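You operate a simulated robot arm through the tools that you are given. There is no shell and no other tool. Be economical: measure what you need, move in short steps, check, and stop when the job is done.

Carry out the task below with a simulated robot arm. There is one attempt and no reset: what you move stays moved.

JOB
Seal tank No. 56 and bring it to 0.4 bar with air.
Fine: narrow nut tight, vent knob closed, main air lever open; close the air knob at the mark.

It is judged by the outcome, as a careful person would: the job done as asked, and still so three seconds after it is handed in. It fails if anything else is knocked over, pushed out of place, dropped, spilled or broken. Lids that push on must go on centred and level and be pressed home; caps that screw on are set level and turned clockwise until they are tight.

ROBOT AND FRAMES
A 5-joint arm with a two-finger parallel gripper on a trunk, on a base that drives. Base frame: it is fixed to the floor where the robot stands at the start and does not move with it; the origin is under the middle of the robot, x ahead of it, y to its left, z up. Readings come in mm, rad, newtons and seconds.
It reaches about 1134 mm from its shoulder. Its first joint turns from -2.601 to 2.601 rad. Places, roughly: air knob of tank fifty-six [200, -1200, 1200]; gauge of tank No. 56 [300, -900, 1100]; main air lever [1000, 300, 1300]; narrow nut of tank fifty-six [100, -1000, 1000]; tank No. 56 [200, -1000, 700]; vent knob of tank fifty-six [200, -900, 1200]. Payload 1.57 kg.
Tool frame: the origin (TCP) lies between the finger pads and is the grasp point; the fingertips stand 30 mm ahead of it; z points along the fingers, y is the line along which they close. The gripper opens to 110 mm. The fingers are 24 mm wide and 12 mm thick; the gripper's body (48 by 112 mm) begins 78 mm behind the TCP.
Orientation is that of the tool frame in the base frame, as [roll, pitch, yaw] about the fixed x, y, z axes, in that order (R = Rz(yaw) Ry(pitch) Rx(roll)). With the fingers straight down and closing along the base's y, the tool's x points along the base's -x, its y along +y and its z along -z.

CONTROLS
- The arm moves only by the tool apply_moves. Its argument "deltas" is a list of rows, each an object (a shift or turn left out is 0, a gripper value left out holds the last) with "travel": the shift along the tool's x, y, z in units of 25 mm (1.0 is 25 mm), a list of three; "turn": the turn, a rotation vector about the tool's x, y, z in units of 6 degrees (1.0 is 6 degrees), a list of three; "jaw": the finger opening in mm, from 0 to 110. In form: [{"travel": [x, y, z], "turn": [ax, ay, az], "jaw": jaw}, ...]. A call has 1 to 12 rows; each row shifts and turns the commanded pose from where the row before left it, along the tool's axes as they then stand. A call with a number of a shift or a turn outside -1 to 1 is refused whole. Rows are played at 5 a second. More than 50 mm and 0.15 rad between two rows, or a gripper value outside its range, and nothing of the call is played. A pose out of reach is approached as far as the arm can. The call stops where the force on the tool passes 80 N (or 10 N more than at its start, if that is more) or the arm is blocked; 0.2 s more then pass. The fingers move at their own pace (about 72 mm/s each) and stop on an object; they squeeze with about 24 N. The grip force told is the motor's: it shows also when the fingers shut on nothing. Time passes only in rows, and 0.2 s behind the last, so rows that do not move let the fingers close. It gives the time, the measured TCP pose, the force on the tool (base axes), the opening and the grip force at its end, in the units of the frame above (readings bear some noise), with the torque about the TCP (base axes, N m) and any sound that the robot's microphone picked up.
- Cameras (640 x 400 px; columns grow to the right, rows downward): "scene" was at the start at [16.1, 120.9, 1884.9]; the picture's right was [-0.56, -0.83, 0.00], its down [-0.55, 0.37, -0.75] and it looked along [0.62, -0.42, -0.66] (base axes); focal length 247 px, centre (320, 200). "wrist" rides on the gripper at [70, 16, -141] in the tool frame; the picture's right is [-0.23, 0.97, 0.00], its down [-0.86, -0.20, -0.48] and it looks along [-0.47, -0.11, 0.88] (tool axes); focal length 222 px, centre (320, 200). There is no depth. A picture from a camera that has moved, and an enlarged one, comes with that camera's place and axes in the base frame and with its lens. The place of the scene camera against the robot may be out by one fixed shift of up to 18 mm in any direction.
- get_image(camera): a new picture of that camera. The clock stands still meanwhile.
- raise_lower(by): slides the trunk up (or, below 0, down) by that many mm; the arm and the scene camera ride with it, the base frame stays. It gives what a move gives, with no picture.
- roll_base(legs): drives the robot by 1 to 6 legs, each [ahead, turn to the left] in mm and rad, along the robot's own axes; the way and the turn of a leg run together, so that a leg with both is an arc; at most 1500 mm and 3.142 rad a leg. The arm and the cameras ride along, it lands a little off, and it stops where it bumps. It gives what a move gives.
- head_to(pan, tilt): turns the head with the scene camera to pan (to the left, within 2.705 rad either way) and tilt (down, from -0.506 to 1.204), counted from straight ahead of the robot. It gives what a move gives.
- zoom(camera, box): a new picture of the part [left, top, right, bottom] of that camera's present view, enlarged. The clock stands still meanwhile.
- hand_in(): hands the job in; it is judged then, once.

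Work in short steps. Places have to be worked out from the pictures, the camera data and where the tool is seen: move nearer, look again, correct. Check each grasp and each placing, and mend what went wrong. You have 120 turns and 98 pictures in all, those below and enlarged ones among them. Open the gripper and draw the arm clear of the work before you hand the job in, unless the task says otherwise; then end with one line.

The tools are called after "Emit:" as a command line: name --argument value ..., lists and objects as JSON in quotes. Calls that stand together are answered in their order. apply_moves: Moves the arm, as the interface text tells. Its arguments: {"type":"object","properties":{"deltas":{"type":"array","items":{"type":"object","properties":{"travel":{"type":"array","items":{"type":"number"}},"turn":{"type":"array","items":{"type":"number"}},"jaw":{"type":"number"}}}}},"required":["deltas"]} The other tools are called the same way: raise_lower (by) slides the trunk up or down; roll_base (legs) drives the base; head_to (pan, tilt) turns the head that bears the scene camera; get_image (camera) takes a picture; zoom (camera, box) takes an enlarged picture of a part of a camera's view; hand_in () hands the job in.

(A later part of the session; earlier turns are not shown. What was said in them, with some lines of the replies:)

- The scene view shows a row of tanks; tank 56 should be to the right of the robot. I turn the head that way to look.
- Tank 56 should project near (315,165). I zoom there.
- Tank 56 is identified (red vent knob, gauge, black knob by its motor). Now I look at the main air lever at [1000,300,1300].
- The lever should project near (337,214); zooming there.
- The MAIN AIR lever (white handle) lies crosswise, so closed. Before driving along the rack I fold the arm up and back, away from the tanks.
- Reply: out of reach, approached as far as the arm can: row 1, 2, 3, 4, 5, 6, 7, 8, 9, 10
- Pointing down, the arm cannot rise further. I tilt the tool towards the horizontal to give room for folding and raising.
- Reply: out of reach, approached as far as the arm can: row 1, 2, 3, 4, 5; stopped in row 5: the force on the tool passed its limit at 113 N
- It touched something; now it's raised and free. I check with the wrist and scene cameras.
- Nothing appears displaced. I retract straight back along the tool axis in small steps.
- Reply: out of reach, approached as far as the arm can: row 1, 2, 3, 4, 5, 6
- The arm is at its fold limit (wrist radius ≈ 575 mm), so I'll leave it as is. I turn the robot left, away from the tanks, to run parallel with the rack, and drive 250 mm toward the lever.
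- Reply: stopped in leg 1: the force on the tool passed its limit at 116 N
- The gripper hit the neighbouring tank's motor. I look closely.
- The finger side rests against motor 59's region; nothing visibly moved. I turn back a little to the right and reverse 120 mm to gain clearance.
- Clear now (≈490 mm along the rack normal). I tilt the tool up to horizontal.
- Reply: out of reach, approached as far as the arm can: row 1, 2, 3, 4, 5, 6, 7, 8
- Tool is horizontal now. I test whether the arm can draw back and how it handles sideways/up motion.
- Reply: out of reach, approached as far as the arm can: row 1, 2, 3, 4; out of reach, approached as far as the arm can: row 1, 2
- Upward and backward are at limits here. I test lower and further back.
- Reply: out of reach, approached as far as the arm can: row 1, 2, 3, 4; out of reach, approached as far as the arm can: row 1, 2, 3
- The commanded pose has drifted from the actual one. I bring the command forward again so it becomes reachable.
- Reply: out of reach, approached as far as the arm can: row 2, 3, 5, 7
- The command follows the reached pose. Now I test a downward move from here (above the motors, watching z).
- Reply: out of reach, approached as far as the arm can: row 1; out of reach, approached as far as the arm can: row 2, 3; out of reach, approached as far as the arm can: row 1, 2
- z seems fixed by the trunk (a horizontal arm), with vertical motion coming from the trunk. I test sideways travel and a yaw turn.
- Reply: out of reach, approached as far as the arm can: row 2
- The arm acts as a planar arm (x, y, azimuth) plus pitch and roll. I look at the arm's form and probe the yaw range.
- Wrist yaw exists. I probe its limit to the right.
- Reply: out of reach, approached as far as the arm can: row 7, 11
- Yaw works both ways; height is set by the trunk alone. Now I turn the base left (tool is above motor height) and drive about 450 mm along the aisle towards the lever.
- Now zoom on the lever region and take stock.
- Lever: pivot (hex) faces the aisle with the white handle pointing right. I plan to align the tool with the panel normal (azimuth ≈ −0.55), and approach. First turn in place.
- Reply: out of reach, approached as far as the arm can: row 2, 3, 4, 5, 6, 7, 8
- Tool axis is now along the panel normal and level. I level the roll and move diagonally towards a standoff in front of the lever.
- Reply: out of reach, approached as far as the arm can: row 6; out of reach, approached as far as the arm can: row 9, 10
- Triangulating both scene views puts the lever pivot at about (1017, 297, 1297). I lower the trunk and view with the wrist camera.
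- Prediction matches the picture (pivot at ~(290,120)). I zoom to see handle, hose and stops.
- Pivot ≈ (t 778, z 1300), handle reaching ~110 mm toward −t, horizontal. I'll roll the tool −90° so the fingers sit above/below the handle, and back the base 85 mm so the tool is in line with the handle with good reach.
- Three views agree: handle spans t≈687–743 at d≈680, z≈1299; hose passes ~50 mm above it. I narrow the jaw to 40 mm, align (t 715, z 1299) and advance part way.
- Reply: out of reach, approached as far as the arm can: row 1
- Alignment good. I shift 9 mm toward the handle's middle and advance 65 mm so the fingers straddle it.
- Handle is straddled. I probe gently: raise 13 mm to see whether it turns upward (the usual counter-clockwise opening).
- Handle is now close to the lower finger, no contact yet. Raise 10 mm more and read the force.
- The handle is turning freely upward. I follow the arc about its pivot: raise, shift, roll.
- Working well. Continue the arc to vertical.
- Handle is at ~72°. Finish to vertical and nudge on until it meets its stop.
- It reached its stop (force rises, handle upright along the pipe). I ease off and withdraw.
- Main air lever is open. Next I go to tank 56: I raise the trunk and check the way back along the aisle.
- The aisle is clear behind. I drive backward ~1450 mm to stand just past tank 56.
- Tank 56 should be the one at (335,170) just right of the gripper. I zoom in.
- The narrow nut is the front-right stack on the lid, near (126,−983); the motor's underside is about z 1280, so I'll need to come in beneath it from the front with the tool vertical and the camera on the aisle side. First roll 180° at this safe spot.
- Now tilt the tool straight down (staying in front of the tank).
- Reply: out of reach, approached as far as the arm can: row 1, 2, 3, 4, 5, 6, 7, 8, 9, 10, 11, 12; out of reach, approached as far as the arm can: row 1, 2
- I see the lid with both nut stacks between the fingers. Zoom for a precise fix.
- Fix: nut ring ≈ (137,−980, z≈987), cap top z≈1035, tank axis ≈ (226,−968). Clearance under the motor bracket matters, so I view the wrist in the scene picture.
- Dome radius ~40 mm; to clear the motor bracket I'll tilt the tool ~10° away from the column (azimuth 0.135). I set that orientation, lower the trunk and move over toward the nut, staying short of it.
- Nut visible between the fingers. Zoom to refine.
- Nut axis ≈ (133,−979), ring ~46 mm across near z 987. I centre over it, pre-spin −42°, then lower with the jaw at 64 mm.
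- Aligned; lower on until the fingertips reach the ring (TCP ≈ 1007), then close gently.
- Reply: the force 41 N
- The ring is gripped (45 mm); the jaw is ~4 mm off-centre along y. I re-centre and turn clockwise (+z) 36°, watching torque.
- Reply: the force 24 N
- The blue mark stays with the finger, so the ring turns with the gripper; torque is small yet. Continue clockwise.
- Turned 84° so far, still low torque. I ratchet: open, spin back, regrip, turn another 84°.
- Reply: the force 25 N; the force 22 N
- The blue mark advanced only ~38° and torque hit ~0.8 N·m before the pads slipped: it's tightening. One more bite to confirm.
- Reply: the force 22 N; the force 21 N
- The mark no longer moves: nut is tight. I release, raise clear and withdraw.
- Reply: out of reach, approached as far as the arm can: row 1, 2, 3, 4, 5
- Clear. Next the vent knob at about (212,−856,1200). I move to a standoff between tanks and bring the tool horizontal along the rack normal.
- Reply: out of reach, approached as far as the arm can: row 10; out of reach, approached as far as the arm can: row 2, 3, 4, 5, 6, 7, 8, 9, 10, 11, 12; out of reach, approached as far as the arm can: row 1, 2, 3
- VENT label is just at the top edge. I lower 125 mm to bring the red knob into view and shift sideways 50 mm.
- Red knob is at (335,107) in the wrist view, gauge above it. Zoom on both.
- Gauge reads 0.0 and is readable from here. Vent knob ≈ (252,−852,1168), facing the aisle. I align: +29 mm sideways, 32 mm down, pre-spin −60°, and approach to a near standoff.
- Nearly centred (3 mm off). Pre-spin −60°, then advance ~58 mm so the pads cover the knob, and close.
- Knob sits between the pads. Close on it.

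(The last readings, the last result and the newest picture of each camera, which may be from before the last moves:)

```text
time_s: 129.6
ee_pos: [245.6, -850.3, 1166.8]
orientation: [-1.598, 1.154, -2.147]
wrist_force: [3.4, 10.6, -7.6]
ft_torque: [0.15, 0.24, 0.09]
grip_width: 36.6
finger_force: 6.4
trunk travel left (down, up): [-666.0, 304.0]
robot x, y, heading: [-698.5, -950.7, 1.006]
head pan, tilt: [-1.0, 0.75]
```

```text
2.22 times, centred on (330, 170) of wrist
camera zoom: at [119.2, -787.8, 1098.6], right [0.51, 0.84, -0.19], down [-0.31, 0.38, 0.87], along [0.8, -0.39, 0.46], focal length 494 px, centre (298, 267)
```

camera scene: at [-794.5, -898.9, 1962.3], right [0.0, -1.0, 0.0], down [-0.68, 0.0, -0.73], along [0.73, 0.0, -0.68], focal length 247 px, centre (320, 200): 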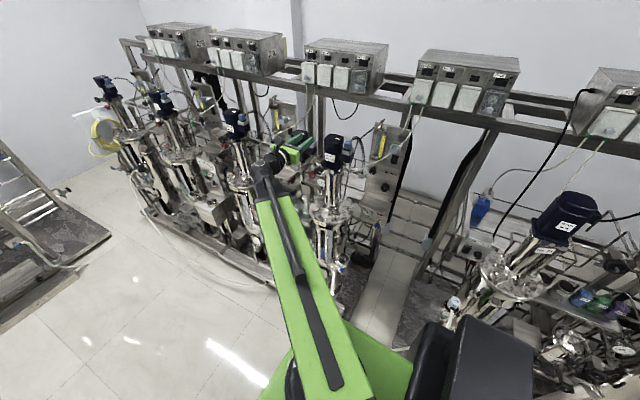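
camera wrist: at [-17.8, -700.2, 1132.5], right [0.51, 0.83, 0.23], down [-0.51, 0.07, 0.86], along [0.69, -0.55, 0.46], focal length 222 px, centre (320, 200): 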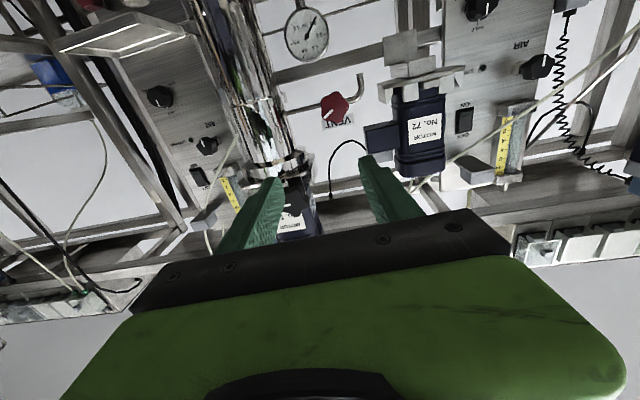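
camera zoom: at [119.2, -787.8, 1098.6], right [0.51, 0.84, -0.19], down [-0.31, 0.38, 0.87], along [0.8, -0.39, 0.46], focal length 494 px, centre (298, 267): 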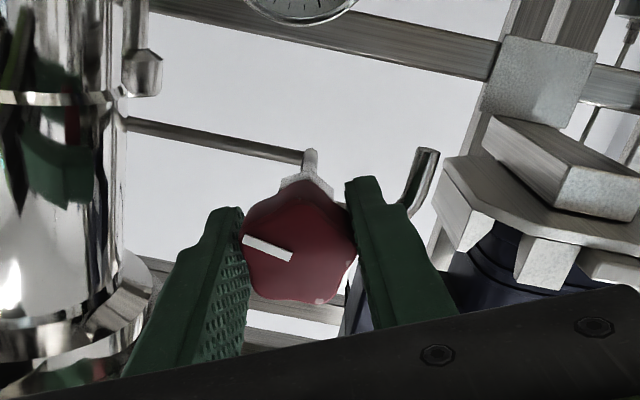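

The knob follows with little torque. Continue clockwise 72°.

Emit:
apply_moves --deltas '[{"turn": [0, 0, 1]}, {"turn": [0, 0, 1]}, {"turn": [0, 0, 1]}, {"turn": [0, 0, 1]}, {"turn": [0, 0, 1]}, {"turn": [0, 0, 1]}]'

Emit:
apply_moves --deltas '[{"turn": [0, 0, 1]}, {"turn": [0, 0, 1]}, {"turn": [0, 0, 1]}, {"turn": [0, 0, 1]}, {"turn": [0, 0, 1]}, {"turn": [0, 0, 1]}]'

Emit:
zoom --camera "wrist" --box '[220, 80, 440, 260]'

```text
time_s: 131.0
ee_pos: [246.0, -850.6, 1167.8]
orientation: [1.621, 1.359, 1.07]
wrist_force: [7.2, 9.6, -0.3]
ft_torque: [0.04, 0.16, 0.14]
grip_width: 35.5
finger_force: 6.0
trunk travel left (down, up): [-666.0, 304.0]
robot x, y, heading: [-700.9, -949.0, 1.005]
head pan, tilt: [-1.0, 0.75]
```

```text
time_s: 132.4
ee_pos: [243.8, -852.2, 1167.7]
orientation: [1.59, 0.73, 1.03]
wrist_force: [-15.6, 3.7, -22.1]
ft_torque: [-0.04, 0.18, 1.18]
grip_width: 35.1
finger_force: 42.6
trunk travel left (down, up): [-666.0, 304.0]
robot x, y, heading: [-704.3, -949.4, 1.007]
head pan, tilt: [-1.0, 0.75]
```

```text
2.22 times, centred on (330, 170) of wrist
camera zoom: at [158.1, -724.7, 1134.8], right [0.26, 0.4, 0.88], down [-0.81, -0.41, 0.43], along [0.53, -0.82, 0.22], focal length 494 px, centre (298, 267)
```

zoom: 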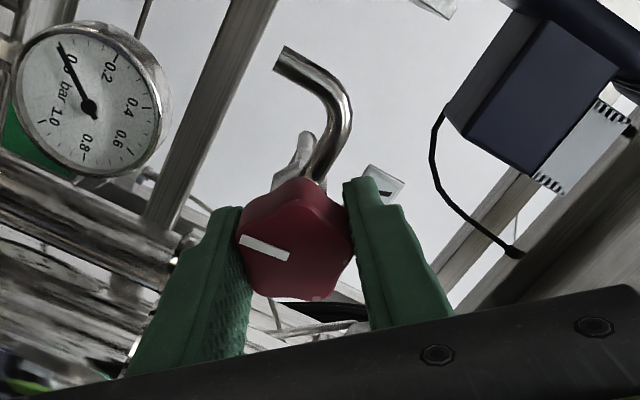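

Tick still moves with the gripper. Continue another 30° carefully.

Emit:
apply_moves --deltas '[{"turn": [0, 0, 1]}, {"turn": [0, 0, 1]}, {"turn": [0, 0, 1]}, {"turn": [0, 0, 1]}, {"turn": [0, 0, 1]}]'

Emit:
zoom --camera "wrist" --box '[220, 80, 440, 260]'

```text
time_s: 133.6
ee_pos: [244.2, -856.0, 1166.6]
orientation: [1.588, 0.202, 1.017]
wrist_force: [-32.6, -23.4, -47.1]
ft_torque: [-0.96, -0.17, 0.58]
grip_width: 36.1
finger_force: 42.8
trunk travel left (down, up): [-666.0, 304.0]
robot x, y, heading: [-698.5, -950.6, 1.006]
head pan, tilt: [-1.0, 0.75]
```

```text
2.22 times, centred on (330, 170) of wrist
camera zoom: at [164.1, -721.9, 1171.0], right [0.0, -0.03, 1.0], down [-0.87, -0.49, -0.02], along [0.49, -0.87, -0.03], focal length 494 px, centre (298, 267)
```

zoom: 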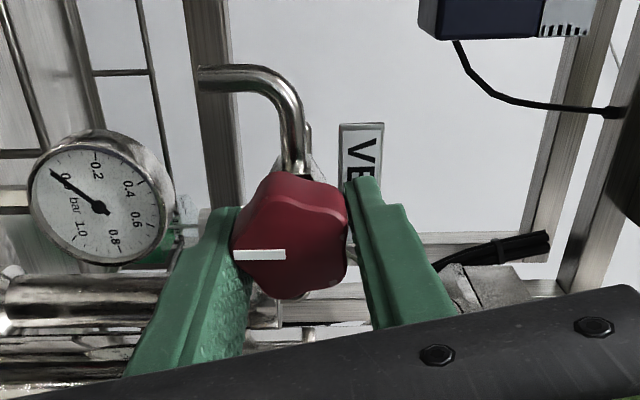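

Torque about the axis rose to ~0.73 N·m and the knob now lags: it's against its seat with the mark down. A last 12° to confirm.

Emit:
apply_moves --deltas '[{"turn": [0, 0, 1]}, {"turn": [0, 0, 1]}, {}]'

Emit:
zoom --camera "wrist" --box '[220, 80, 440, 260]'

```text
time_s: 134.4
ee_pos: [245.6, -855.7, 1166.2]
orientation: [1.592, 0.112, 1.017]
wrist_force: [-8.7, -23.5, -26.6]
ft_torque: [-0.42, -0.54, -0.68]
grip_width: 35.5
finger_force: 42.5
out of reach, approached as far as the arm can: row 2
trunk travel left (down, up): [-666.0, 304.0]
robot x, y, heading: [-702.2, -951.6, 1.01]
head pan, tilt: [-1.0, 0.75]
```

```text
2.22 times, centred on (330, 170) of wrist
camera zoom: at [164.5, -721.8, 1177.2], right [-0.04, -0.11, 0.99], down [-0.87, -0.49, -0.09], along [0.49, -0.87, -0.07], focal length 494 px, centre (298, 267)
```

zoom: 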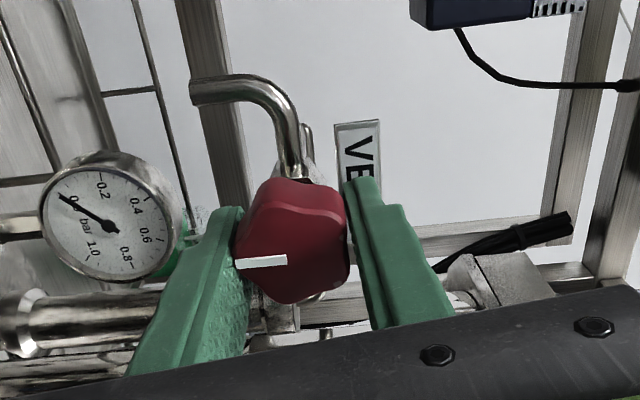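

The knob stayed fixed in the world while the gripper slipped: vent is closed. Release and back out.

Emit:
apply_moves --deltas '[{"jaw": 64}, {}, {"travel": [0, 0, -1]}, {"travel": [0, 0, -1]}, {"travel": [0, 0, -1]}, {"travel": [0, 0, -1]}, {"travel": [0, 0, -1]}]'

Emit:
get_image --camera "wrist"

```text
time_s: 136.0
ee_pos: [137.8, -786.1, 1166.4]
orientation: [1.592, 0.116, 1.025]
wrist_force: [-0.7, 0.4, -0.1]
ft_torque: [0.01, -0.02, 0.0]
grip_width: 64.1
finger_force: 0.1
out of reach, approached as far as the arm can: row 6
trunk travel left (down, up): [-666.0, 304.0]
robot x, y, heading: [-701.3, -948.6, 1.005]
head pan, tilt: [-1.0, 0.75]
```

```text
40 pictures are left
camera wrist: at [55.8, -652.0, 1177.3], right [-0.04, -0.11, 0.99], down [-0.87, -0.49, -0.09], along [0.5, -0.86, -0.07], focal length 222 px, centre (320, 200)
```

wrist: 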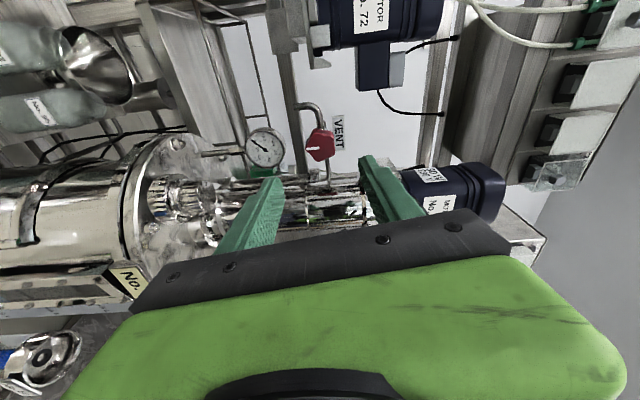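

Vent mark points straight down (closed), gauge 0. Next the air knob, estimated at (233,−1161,1212). I back the base 120 mm for reach, then shift sideways in front of tank 56 with z unchanged, rolling to a good start angle.

Emit:
roll_base --legs '[[-120, 0.01]]'

Emit:
apply_moves --deltas '[{"turn": [0, 0, -1]}, {"turn": [0, 0, -1]}, {"turn": [0, 0, -1]}, {"turn": [0, 0, -1]}, {"turn": [0, 0, -1]}, {"turn": [0, 0, -1]}, {"turn": [0, 0, -1]}, {"turn": [0, 0, -1]}, {"turn": [0, 0, -1]}, {"turn": [0, 0, -1]}]'

Emit:
raise_lower --by 46

Emit:
get_image --camera "scene"

```text
time_s: 137.2
ee_pos: [72.9, -881.2, 1166.4]
orientation: [1.592, 0.115, 1.03]
wrist_force: [0.1, 0.1, 0.1]
ft_torque: [-0.02, 0.03, 0.03]
grip_width: 64.0
finger_force: 0.1
trunk travel left (down, up): [-666.0, 304.0]
robot x, y, heading: [-767.8, -1051.5, 1.018]
head pan, tilt: [-1.0, 0.75]
```

```text
time_s: 139.4
ee_pos: [73.4, -880.4, 1166.8]
orientation: [1.623, 1.165, 1.076]
wrist_force: [-0.5, -0.3, -0.8]
ft_torque: [0.0, 0.01, 0.01]
grip_width: 63.9
finger_force: 0.1
trunk travel left (down, up): [-666.0, 304.0]
robot x, y, heading: [-768.0, -1052.8, 1.011]
head pan, tilt: [-1.0, 0.75]
```

```text
time_s: 140.3
ee_pos: [71.7, -880.2, 1212.5]
orientation: [1.622, 1.165, 1.077]
wrist_force: [-0.1, -0.2, 0.1]
ft_torque: [-0.02, 0.02, -0.01]
grip_width: 63.8
finger_force: 0.1
trunk travel left (down, up): [-712.0, 258.0]
robot x, y, heading: [-764.9, -1049.1, 1.015]
head pan, tilt: [-1.0, 0.75]
```

```text
39 pictures are left
camera scene: at [-859.7, -1000.4, 1711.3], right [0.02, -1.0, 0.0], down [-0.68, -0.01, -0.73], along [0.73, 0.01, -0.68], focal length 247 px, centre (320, 200)
```

scene: 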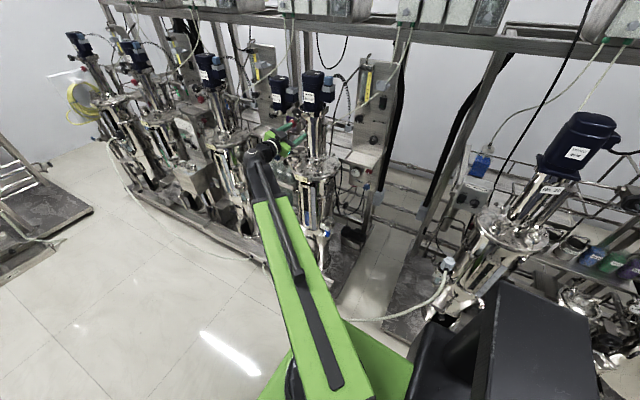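

Move diagonally −156 mm along the rack and +59 mm toward it, then view with the wrist camera.

Emit:
apply_moves --deltas '[{"travel": [-0.353, -0.82, 0.34]}, {"travel": [-0.353, -0.82, 0.34]}, {"travel": [-0.353, -0.82, 0.34]}, {"travel": [-0.353, -0.82, 0.34]}, {"travel": [-0.353, -0.82, 0.34]}, {"travel": [-0.353, -0.82, 0.34]}, {"travel": [-0.353, -0.82, 0.34]}]'

Emit:
get_image --camera "wrist"

```text
time_s: 141.9
ee_pos: [42.6, -1045.3, 1210.8]
orientation: [1.628, 1.162, 1.084]
wrist_force: [-0.1, 0.0, -0.7]
ft_torque: [0.0, 0.01, 0.01]
grip_width: 64.2
finger_force: 0.0
trunk travel left (down, up): [-712.0, 258.0]
robot x, y, heading: [-764.3, -1053.7, 1.016]
head pan, tilt: [-1.0, 0.75]
```

```text
38 pictures are left
camera wrist: at [-55.8, -935.5, 1157.4], right [0.43, 0.68, 0.59], down [-0.67, -0.21, 0.72], along [0.61, -0.7, 0.36], focal length 222 px, centre (320, 200)
```

wrist: 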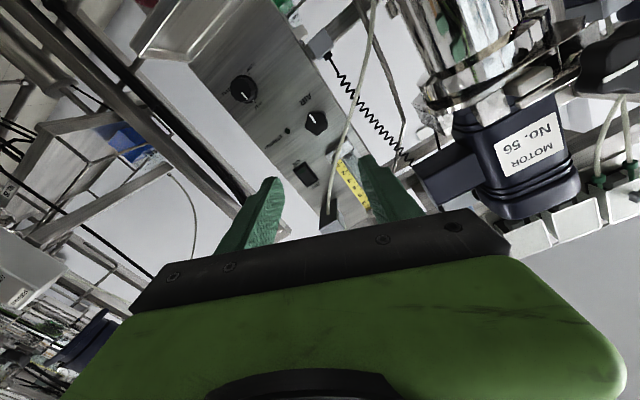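

Air knob at (316,122); hose passes close beside it. Zoom for detail.

Emit:
zoom --camera "wrist" --box '[250, 60, 410, 220]'

Emit:
zoom --camera "scene" --box '[300, 60, 420, 160]'

```text
2.50 times, centred on (330, 140) of wrist
camera zoom: at [-55.8, -935.5, 1157.4], right [0.43, 0.68, 0.59], down [-0.67, -0.21, 0.72], along [0.61, -0.7, 0.36], focal length 555 px, centre (295, 350)
```

zoom: 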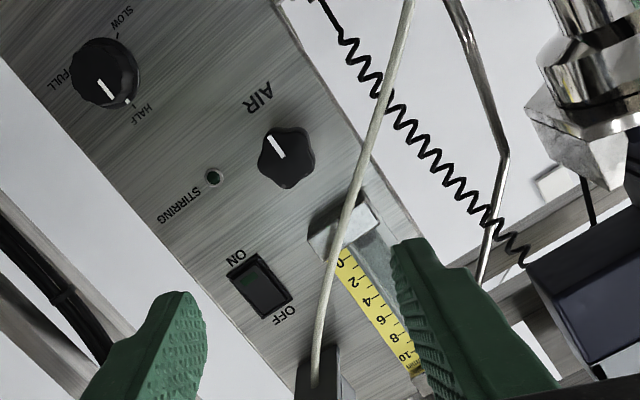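

```text
4.00 times, centred on (360, 110) of scene
camera zoom: at [-859.9, -1000.7, 1711.3], right [0.01, -1.0, 0.0], down [-0.68, -0.01, -0.73], along [0.73, 0.01, -0.68], focal length 990 px, centre (160, 560)
```

zoom: 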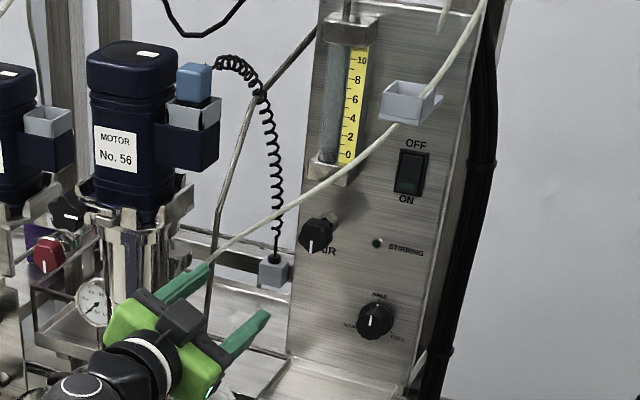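

Refined: air knob ≈ (243,−1163,1193), mark pointing down; the hose passes ~48 mm above it near the panel. I spin so the left finger is low (θ≈−20°), lower 17 mm, and advance to ~60 mm short.

Emit:
raise_lower --by -17

Emit:
apply_moves --deltas '[{"turn": [0, 0, -1], "jaw": 56}, {"turn": [0, 0, -1]}, {"turn": [0, 0, -1]}, {"turn": [0, 0, -1]}, {"turn": [0, 0, -1]}, {"turn": [0, 0, -1]}, {"turn": [0, 0, -1]}]'

Emit:
apply_moves --deltas '[{"travel": [0, 0, 1]}, {"travel": [0, 0, 1]}, {"travel": [0, 0, 1]}, {"travel": [0, 0, 1]}, {"travel": [0, 0, 1]}, {"travel": [0, 0, 1]}]'

Emit:
zoom --camera "wrist" --box '[220, 70, 440, 250]'

```text
time_s: 142.5
ee_pos: [42.6, -1043.8, 1195.2]
orientation: [1.626, 1.163, 1.08]
wrist_force: [-0.1, 1.0, 0.0]
ft_torque: [0.0, -0.02, 0.03]
grip_width: 64.1
finger_force: 0.1
trunk travel left (down, up): [-695.0, 275.0]
robot x, y, heading: [-765.6, -1050.9, 1.016]
head pan, tilt: [-1.0, 0.75]
```

```text
time_s: 144.1
ee_pos: [43.4, -1044.8, 1194.2]
orientation: [-1.64, 1.243, -2.179]
wrist_force: [0.5, -0.1, -0.7]
ft_torque: [-0.02, 0.02, -0.03]
grip_width: 55.9
finger_force: 0.0
trunk travel left (down, up): [-695.0, 275.0]
robot x, y, heading: [-763.3, -1052.1, 1.02]
head pan, tilt: [-1.0, 0.75]
```

```text
time_s: 145.5
ee_pos: [172.0, -1122.9, 1193.8]
orientation: [-1.648, 1.244, -2.184]
wrist_force: [0.1, 0.9, -0.2]
ft_torque: [-0.03, 0.0, 0.03]
grip_width: 55.8
finger_force: 0.1
trunk travel left (down, up): [-695.0, 275.0]
robot x, y, heading: [-760.9, -1051.3, 1.017]
head pan, tilt: [-1.0, 0.75]
```

```text
2.22 times, centred on (330, 160) of wrist
camera zoom: at [46.4, -1055.4, 1126.4], right [0.51, 0.85, -0.1], down [-0.35, 0.31, 0.89], along [0.79, -0.42, 0.45], focal length 494 px, centre (298, 289)
```

zoom: 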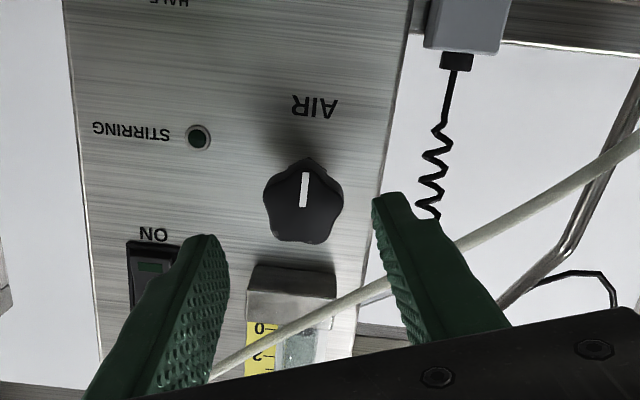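

Centred within 3 mm. Advance 65 mm to straddle the knob.

Emit:
apply_moves --deltas '[{"travel": [-0.03, 0.1, 0.5]}, {"travel": [0, 0, 0.7]}, {"travel": [0, 0, 0.7]}, {"travel": [0, 0, 0.7]}]'

Emit:
zoom --camera "wrist" --box '[220, 70, 440, 250]'

Emit:
zoom --camera "scene" --box '[290, 90, 390, 160]'

```text
time_s: 146.5
ee_pos: [229.4, -1154.7, 1194.7]
orientation: [-1.65, 1.245, -2.187]
wrist_force: [0.1, -0.7, -0.6]
ft_torque: [0.01, -0.01, -0.01]
grip_width: 55.8
finger_force: 0.0
out of reach, approached as far as the arm can: row 1
trunk travel left (down, up): [-695.0, 275.0]
robot x, y, heading: [-766.1, -1049.1, 1.013]
head pan, tilt: [-1.0, 0.75]
```

```text
2.22 times, centred on (330, 160) of wrist
camera zoom: at [103.9, -1086.5, 1126.3], right [0.51, 0.85, -0.1], down [-0.35, 0.31, 0.89], along [0.79, -0.42, 0.45], focal length 494 px, centre (298, 289)
```

zoom: 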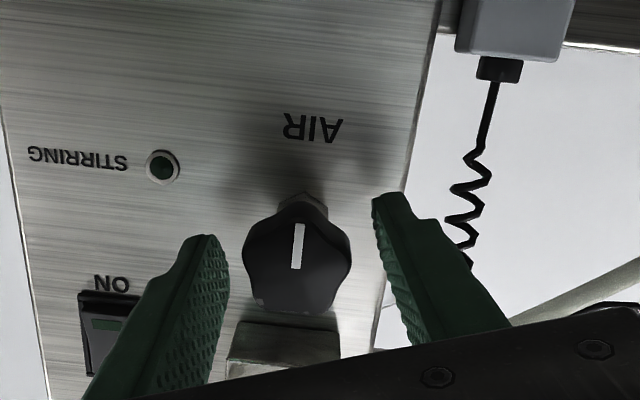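

```text
5.71 times, centred on (340, 125) of scene
camera zoom: at [-859.6, -1000.5, 1694.3], right [0.01, -1.0, 0.0], down [-0.68, -0.01, -0.73], along [0.73, 0.01, -0.68], focal length 1414 px, centre (206, 629)
```

zoom: 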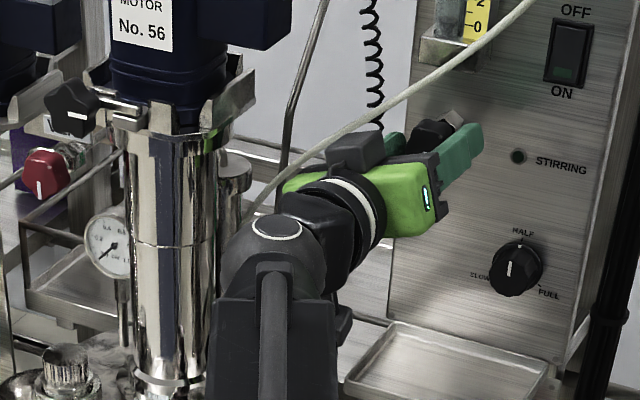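

Knob straddled, hose clear (no force). Gauge is visible in the scene view. I close on the knob and take a gauge baseline.

Emit:
apply_moves --deltas '[{"jaw": 20}, {}, {}, {}]'

Emit:
zoom --camera "scene" --box '[300, 122, 324, 142]'

```text
time_s: 147.5
ee_pos: [228.2, -1154.8, 1193.8]
orientation: [-1.651, 1.244, -2.187]
wrist_force: [0.5, -3.4, 2.9]
ft_torque: [0.21, 0.27, 0.66]
grip_width: 35.0
finger_force: 41.4
trunk travel left (down, up): [-695.0, 275.0]
robot x, y, heading: [-765.8, -1048.1, 1.019]
head pan, tilt: [-1.0, 0.75]
```

```text
16.00 times, centred on (312, 132) of scene
camera zoom: at [-860.1, -1001.0, 1694.3], right [0.01, -1.0, 0.0], down [-0.68, -0.01, -0.73], along [0.73, 0.01, -0.68], focal length 3958 px, centre (448, 1288)
```

zoom: 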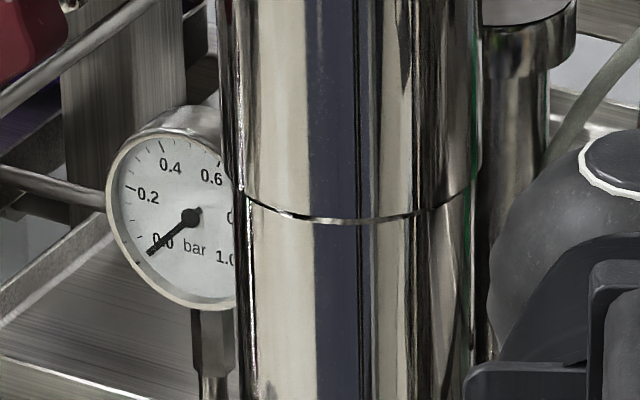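

Gauge reads 0.0 clearly. I open the air knob a little (18° counter-clockwise) and watch.

Emit:
apply_moves --deltas '[{"turn": [0, 0, -1]}, {"turn": [0, 0, -1]}, {"turn": [0, 0, -1]}]'

Emit:
zoom --camera "scene" --box '[300, 122, 324, 142]'

```text
time_s: 148.3
ee_pos: [228.0, -1154.8, 1194.6]
orientation: [-1.612, 0.93, -2.148]
wrist_force: [-3.9, -4.2, -0.2]
ft_torque: [0.01, -0.09, 0.8]
grip_width: 34.7
finger_force: 41.7
trunk travel left (down, up): [-695.0, 275.0]
robot x, y, heading: [-765.6, -1056.0, 1.017]
head pan, tilt: [-1.0, 0.75]
```

```text
16.00 times, centred on (312, 132) of scene
camera zoom: at [-860.5, -1001.3, 1694.3], right [0.01, -1.0, 0.0], down [-0.68, -0.01, -0.73], along [0.73, 0.01, -0.68], focal length 3958 px, centre (448, 1288)
```

zoom: 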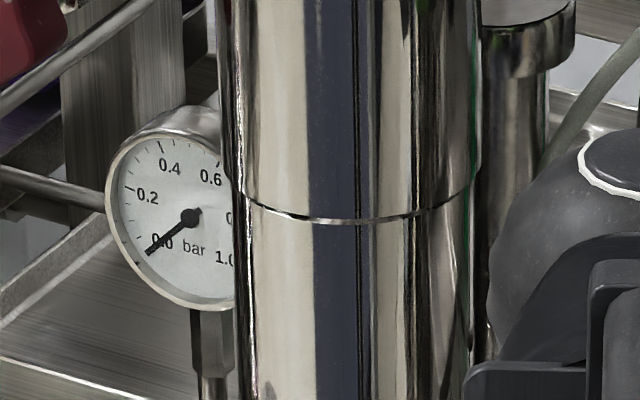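

No rise yet. Open another 18°, wait a second, and check both the knob and the gauge.

Emit:
apply_moves --deltas '[{"turn": [0, 0, -1]}, {"turn": [0, 0, -1]}, {"turn": [0, 0, -1]}, {}, {}, {}, {}]'

Emit:
zoom --camera "scene" --box '[300, 122, 324, 142]'

Emit:
zoom --camera "wrist" --box '[220, 70, 440, 250]'

```text
time_s: 149.9
ee_pos: [228.5, -1155.9, 1194.4]
orientation: [-1.602, 0.618, -2.131]
wrist_force: [-3.1, -5.6, 5.6]
ft_torque: [0.28, 0.71, 0.05]
grip_width: 34.2
finger_force: 41.9
trunk travel left (down, up): [-695.0, 275.0]
robot x, y, heading: [-764.8, -1050.9, 1.013]
head pan, tilt: [-1.0, 0.75]
```

```text
16.00 times, centred on (312, 132) of scene
camera zoom: at [-860.9, -1001.6, 1694.3], right [0.01, -1.0, 0.0], down [-0.68, -0.01, -0.73], along [0.73, 0.01, -0.68], focal length 3958 px, centre (448, 1288)
```

zoom: 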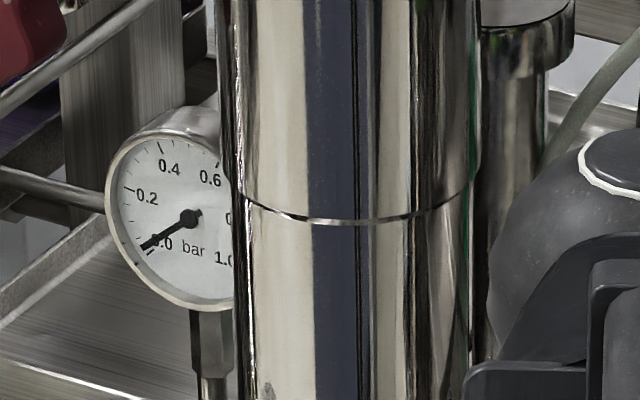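

```text
2.22 times, centred on (330, 160) of wrist
camera zoom: at [82.5, -1122.2, 1144.7], right [0.37, 0.65, -0.66], down [-0.1, 0.74, 0.67], along [0.92, -0.19, 0.34], focal length 494 px, centre (298, 289)
```

zoom: 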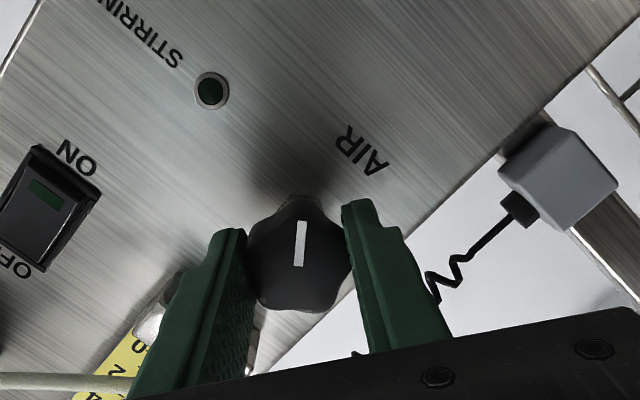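

The gauge has just lifted off zero (~0.02). I hold here two seconds to measure the rate.

Emit:
apply_moves --deltas '[{}, {}, {}, {}, {}, {}, {}, {}, {}]'

Emit:
zoom --camera "scene" --box '[300, 122, 324, 142]'

```text
time_s: 151.9
ee_pos: [227.9, -1154.4, 1193.8]
orientation: [-1.6, 0.618, -2.13]
wrist_force: [-0.3, -7.5, 6.5]
ft_torque: [0.29, 0.59, 0.38]
grip_width: 34.0
finger_force: 42.3
trunk travel left (down, up): [-695.0, 275.0]
robot x, y, heading: [-764.5, -1049.7, 1.015]
head pan, tilt: [-1.0, 0.75]
```

```text
16.00 times, centred on (312, 132) of scene
camera zoom: at [-861.0, -1001.7, 1694.3], right [0.01, -1.0, 0.0], down [-0.68, -0.01, -0.73], along [0.73, 0.01, -0.68], focal length 3958 px, centre (448, 1288)
```

zoom: 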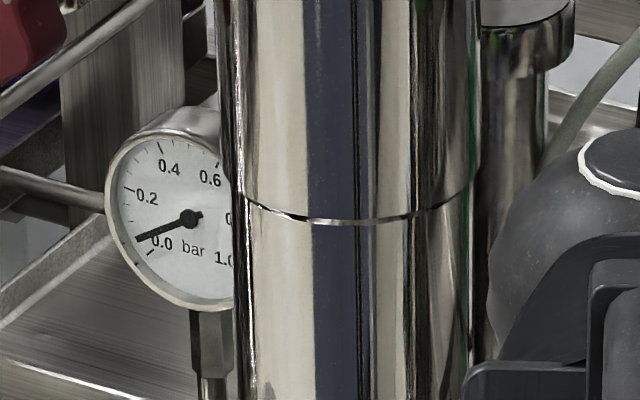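

≈0.05 bar, about 0.015 bar/s. I open 18° more and wait.

Emit:
apply_moves --deltas '[{"turn": [0, 0, -1]}, {"turn": [0, 0, -1]}, {"turn": [0, 0, -1]}, {}, {}, {}, {}, {}, {}, {}]'

Emit:
zoom --camera "scene" --box '[300, 122, 324, 142]'

```text
time_s: 154.1
ee_pos: [227.0, -1154.5, 1195.3]
orientation: [-1.595, 0.304, -2.122]
wrist_force: [-5.1, -6.8, 4.9]
ft_torque: [-0.44, -0.76, -0.53]
grip_width: 34.3
finger_force: 41.4
trunk travel left (down, up): [-695.0, 275.0]
robot x, y, heading: [-767.4, -1051.5, 1.015]
head pan, tilt: [-1.0, 0.75]
```

```text
16.00 times, centred on (312, 132) of scene
camera zoom: at [-861.5, -1001.7, 1694.2], right [0.01, -1.0, 0.0], down [-0.68, -0.01, -0.73], along [0.73, 0.01, -0.68], focal length 3958 px, centre (448, 1288)
```

zoom: 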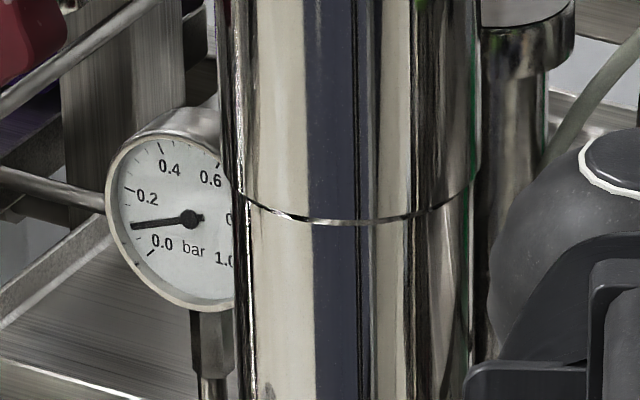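

≈0.10 bar, ~0.024 bar/s. Hold ~5 s more.

Emit:
apply_moves --deltas '[{}, {}, {}, {}, {}, {}, {}, {}, {}, {}, {}, {}]'

Emit:
apply_moves --deltas '[{}, {}, {}, {}, {}, {}, {}, {}, {}, {}, {}, {}]'

Emit:
zoom --camera "scene" --box '[300, 122, 324, 142]'

```text
time_s: 156.7
ee_pos: [226.8, -1155.7, 1196.0]
orientation: [-1.597, 0.303, -2.119]
wrist_force: [-4.8, -7.0, 4.9]
ft_torque: [-0.39, -0.76, -0.42]
grip_width: 34.2
finger_force: 41.4
trunk travel left (down, up): [-695.0, 275.0]
robot x, y, heading: [-766.6, -1054.7, 1.013]
head pan, tilt: [-1.0, 0.75]
```

```text
time_s: 159.3
ee_pos: [227.9, -1154.2, 1195.1]
orientation: [-1.598, 0.303, -2.122]
wrist_force: [-3.7, -7.7, 6.3]
ft_torque: [-0.41, -0.75, -0.44]
grip_width: 34.3
finger_force: 41.8
trunk travel left (down, up): [-695.0, 275.0]
robot x, y, heading: [-769.7, -1052.8, 1.017]
head pan, tilt: [-1.0, 0.75]
```

```text
16.00 times, centred on (312, 132) of scene
camera zoom: at [-861.4, -1001.6, 1694.3], right [0.01, -1.0, 0.0], down [-0.68, -0.01, -0.73], along [0.73, 0.01, -0.68], focal length 3958 px, centre (448, 1288)
```

zoom: 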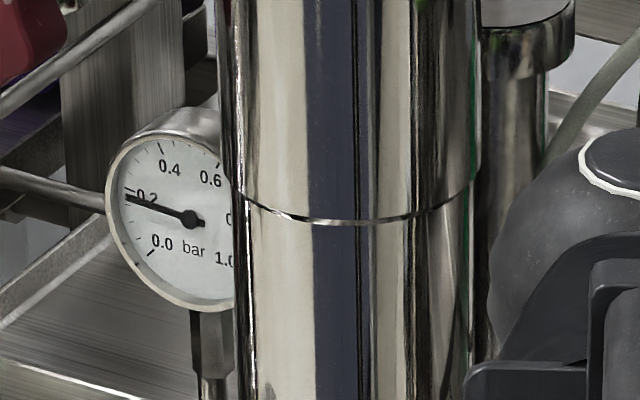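

≈0.18 bar (0.016 bar/s). Hold ~8 s more.

Emit:
apply_moves --deltas '[{}, {}, {}, {}, {}, {}, {}, {}, {}, {}, {}, {}]'

Emit:
apply_moves --deltas '[{}, {}, {}, {}, {}, {}, {}, {}, {}, {}, {}, {}]'

Emit:
apply_moves --deltas '[{}, {}, {}, {}, {}, {}, {}, {}, {}, {}, {}, {}]'

Emit:
zoom --camera "scene" --box '[300, 122, 324, 142]'

```text
time_s: 161.9
ee_pos: [228.9, -1155.0, 1194.4]
orientation: [-1.596, 0.303, -2.117]
wrist_force: [-2.4, -7.0, 6.3]
ft_torque: [-0.42, -0.8, -0.33]
grip_width: 34.3
finger_force: 42.0
trunk travel left (down, up): [-695.0, 275.0]
robot x, y, heading: [-765.6, -1049.8, 1.015]
head pan, tilt: [-1.0, 0.75]
```

```text
time_s: 164.5
ee_pos: [226.4, -1154.2, 1194.4]
orientation: [-1.597, 0.303, -2.121]
wrist_force: [-2.7, -7.7, 7.4]
ft_torque: [-0.43, -0.79, -0.37]
grip_width: 34.0
finger_force: 41.8
trunk travel left (down, up): [-695.0, 275.0]
robot x, y, heading: [-762.6, -1050.4, 1.013]
head pan, tilt: [-1.0, 0.75]
```

```text
time_s: 167.1
ee_pos: [227.8, -1153.9, 1193.9]
orientation: [-1.597, 0.303, -2.121]
wrist_force: [-2.6, -6.5, 8.4]
ft_torque: [-0.42, -0.76, -0.35]
grip_width: 34.4
finger_force: 42.2
trunk travel left (down, up): [-695.0, 275.0]
robot x, y, heading: [-767.1, -1050.5, 1.018]
head pan, tilt: [-1.0, 0.75]
```

```text
16.00 times, centred on (312, 132) of scene
camera zoom: at [-861.4, -1001.6, 1694.3], right [0.01, -1.0, 0.0], down [-0.68, -0.01, -0.73], along [0.73, 0.01, -0.68], focal length 3958 px, centre (448, 1288)
```

zoom: 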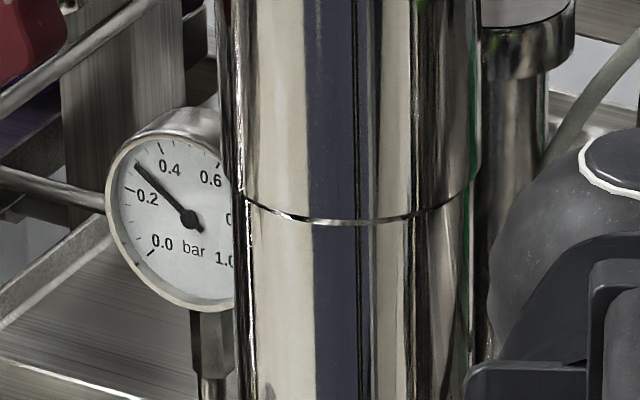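

≈0.30 bar at 0.0154 bar/s. Hold ~4.6 s then look again before closing.

Emit:
apply_moves --deltas '[{}, {}, {}, {}, {}, {}, {}, {}, {}, {}, {}, {}]'

Emit:
apply_moves --deltas '[{}, {}, {}, {}, {}, {}, {}, {}, {}]'

Emit:
zoom --camera "scene" --box '[300, 122, 316, 136]'

```text
time_s: 169.7
ee_pos: [226.5, -1154.9, 1194.2]
orientation: [-1.595, 0.304, -2.12]
wrist_force: [-2.5, -6.6, 8.9]
ft_torque: [-0.42, -0.79, -0.36]
grip_width: 34.1
finger_force: 42.0
trunk travel left (down, up): [-695.0, 275.0]
robot x, y, heading: [-764.2, -1051.2, 1.015]
head pan, tilt: [-1.0, 0.75]
```

```text
time_s: 171.7
ee_pos: [229.6, -1154.1, 1194.9]
orientation: [-1.594, 0.304, -2.12]
wrist_force: [-0.7, -7.2, 8.6]
ft_torque: [-0.4, -0.84, -0.36]
grip_width: 34.2
finger_force: 41.2
trunk travel left (down, up): [-695.0, 275.0]
robot x, y, heading: [-766.0, -1048.6, 1.021]
head pan, tilt: [-1.0, 0.75]
```

```text
16.00 times, centred on (308, 129) of scene
camera zoom: at [-861.4, -1001.5, 1694.3], right [0.01, -1.0, 0.0], down [-0.68, -0.01, -0.73], along [0.73, 0.01, -0.68], focal length 3958 px, centre (512, 1336)
```

zoom: 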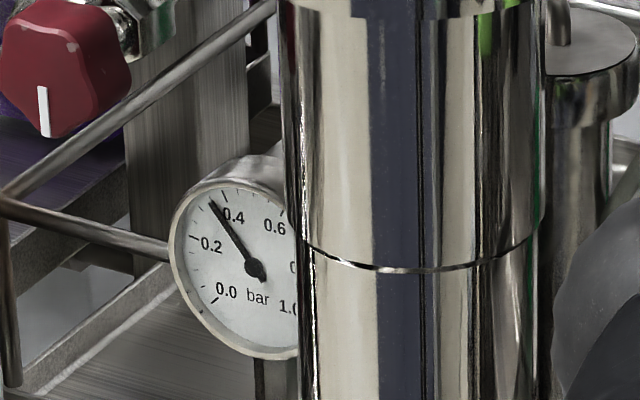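

≈0.345 bar; rate has fallen to ~0.01 bar/s. Hold ~3.6 s and look again.

Emit:
apply_moves --deltas '[{}, {}, {}, {}, {}, {}, {}, {}, {}, {}, {}, {}]'

Emit:
apply_moves --deltas '[{}, {}, {}, {}]'

Emit:
zoom --camera "scene" --box '[303, 125, 311, 130]'

```text
time_s: 174.3
ee_pos: [228.6, -1153.0, 1194.7]
orientation: [-1.594, 0.302, -2.12]
wrist_force: [-1.1, -6.4, 8.1]
ft_torque: [-0.41, -0.77, -0.38]
grip_width: 34.2
finger_force: 41.8
trunk travel left (down, up): [-695.0, 275.0]
robot x, y, heading: [-766.0, -1049.5, 1.013]
head pan, tilt: [-1.0, 0.75]
```

```text
time_s: 175.3
ee_pos: [228.2, -1154.5, 1195.1]
orientation: [-1.596, 0.303, -2.12]
wrist_force: [-1.2, -7.9, 9.0]
ft_torque: [-0.47, -0.81, -0.31]
grip_width: 34.1
finger_force: 41.6
trunk travel left (down, up): [-695.0, 275.0]
robot x, y, heading: [-765.1, -1052.9, 1.017]
head pan, tilt: [-1.0, 0.75]
```

```text
16.00 times, centred on (307, 128) of scene
camera zoom: at [-861.4, -1001.5, 1694.3], right [0.01, -1.0, 0.0], down [-0.68, -0.01, -0.73], along [0.73, 0.01, -0.68], focal length 3958 px, centre (528, 1360)
```

zoom: 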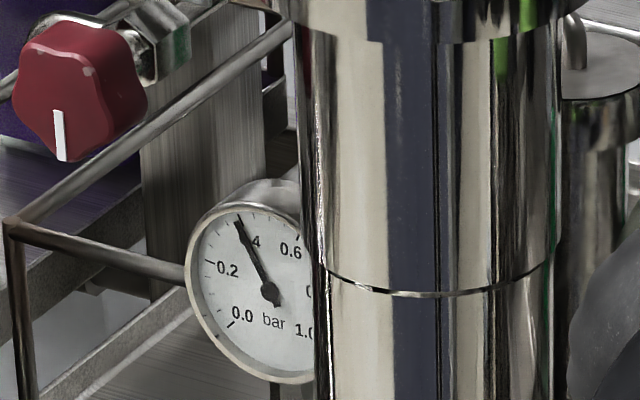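

≈0.385 bar. Close now: turn clockwise back to the seat.

Emit:
apply_moves --deltas '[{"turn": [0, 0, 1]}, {"turn": [0, 0, 1]}, {"turn": [0, 0, 1]}, {"turn": [0, 0, 1]}, {"turn": [0, 0, 1]}, {"turn": [0, 0, 1]}, {"turn": [0, 0, 1]}, {"turn": [0, 0, 1]}, {"turn": [0, 0, 1]}, {"turn": [0, 0, 1]}]'

Emit:
zoom --camera "scene" --box '[303, 125, 311, 130]'

Emit:
zoom --camera "wrist" --box '[220, 70, 440, 250]'

```text
time_s: 177.5
ee_pos: [227.8, -1153.2, 1195.0]
orientation: [-1.679, 1.349, -2.219]
wrist_force: [-2.1, -6.3, 5.4]
ft_torque: [-0.83, 0.64, 0.67]
grip_width: 35.5
finger_force: 42.3
trunk travel left (down, up): [-695.0, 275.0]
robot x, y, heading: [-764.9, -1051.4, 1.017]
head pan, tilt: [-1.0, 0.75]
```

```text
16.00 times, centred on (307, 128) of scene
camera zoom: at [-860.8, -1001.4, 1694.3], right [0.01, -1.0, 0.0], down [-0.68, -0.01, -0.73], along [0.73, 0.01, -0.68], focal length 3958 px, centre (528, 1360)
```

zoom: 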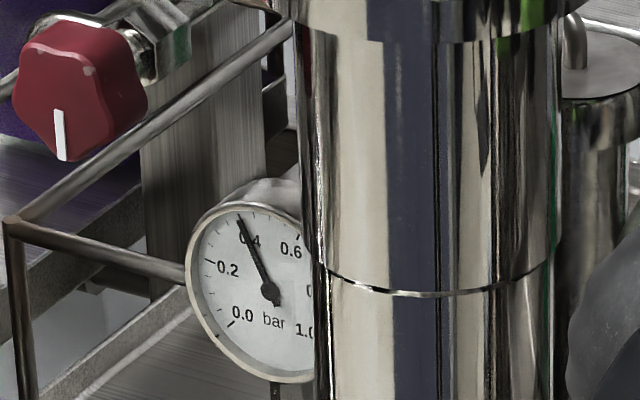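

```text
2.22 times, centred on (330, 160) of wrist
camera zoom: at [107.3, -1080.2, 1126.8], right [0.52, 0.86, 0.01], down [-0.4, 0.23, 0.89], along [0.76, -0.46, 0.46], focal length 494 px, centre (298, 289)
```

zoom: 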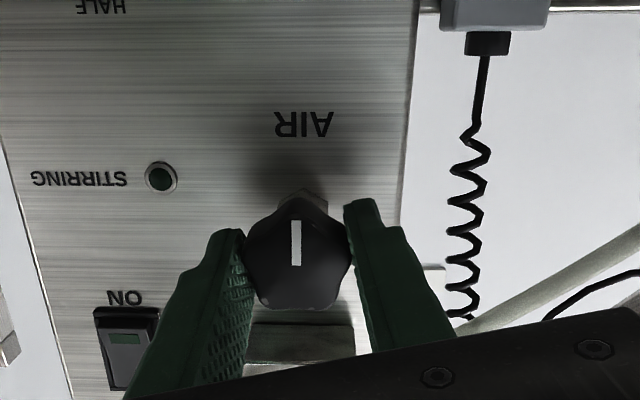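

Air knob is against its stop (≈1 N·m), mark down; gauge shows ≈0.395–0.40. I release and back straight out, then recheck.

Emit:
apply_moves --deltas '[{"jaw": 56}, {}, {"travel": [0, 0, -1]}, {"travel": [0, 0, -1]}, {"travel": [0, 0, -1]}, {"travel": [0, 0, -1]}, {"travel": [0, 0, -1]}, {"travel": [0, 0, -1]}, {"travel": [0, 0, -1]}, {"travel": [0, 0, -1]}]'

Emit:
zoom --camera "scene" --box '[303, 125, 311, 130]'

Emit:
zoom --camera "wrist" --box '[220, 70, 440, 250]'

```text
time_s: 179.7
ee_pos: [57.4, -1049.6, 1195.0]
orientation: [-1.661, 1.349, -2.199]
wrist_force: [0.1, -0.1, -0.2]
ft_torque: [0.02, -0.01, 0.01]
grip_width: 56.0
finger_force: 0.0
out of reach, approached as far as the arm can: row 10
trunk travel left (down, up): [-695.0, 275.0]
robot x, y, heading: [-760.2, -1052.2, 1.019]
head pan, tilt: [-1.0, 0.75]
```

```text
16.00 times, centred on (307, 128) of scene
camera zoom: at [-860.0, -1000.4, 1694.3], right [0.02, -1.0, 0.0], down [-0.68, -0.01, -0.73], along [0.73, 0.01, -0.68], focal length 3958 px, centre (528, 1360)
```

zoom: 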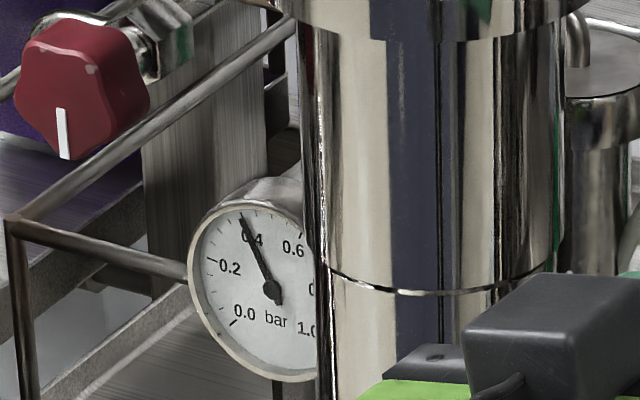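

```text
2.22 times, centred on (330, 160) of wrist
camera zoom: at [-63.4, -977.0, 1126.7], right [0.52, 0.86, 0.01], down [-0.4, 0.23, 0.89], along [0.76, -0.46, 0.46], focal length 494 px, centre (298, 289)
```

zoom: 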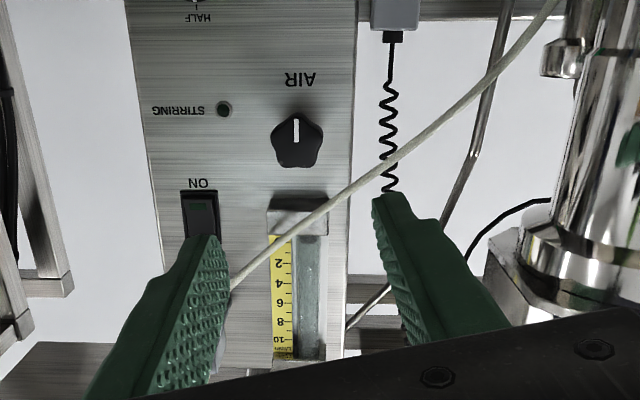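

The gauge holds at ~0.4, the vent and air marks both point down, and the arm is open and 200 mm clear. I hand in.

Emit:
hand_in

```text
The job is handed in.
```

Tank 56 is sealed and holds about 0.4 bar of air (I read 0.39–0.40), steady for two seconds after closing the air knob. The narrow nut is tight, the vent and air knobs are closed, and the main air lever is open. The gripper bumped hard twice early on, once on something unseen and once against motor 59, and I saw nothing displaced.
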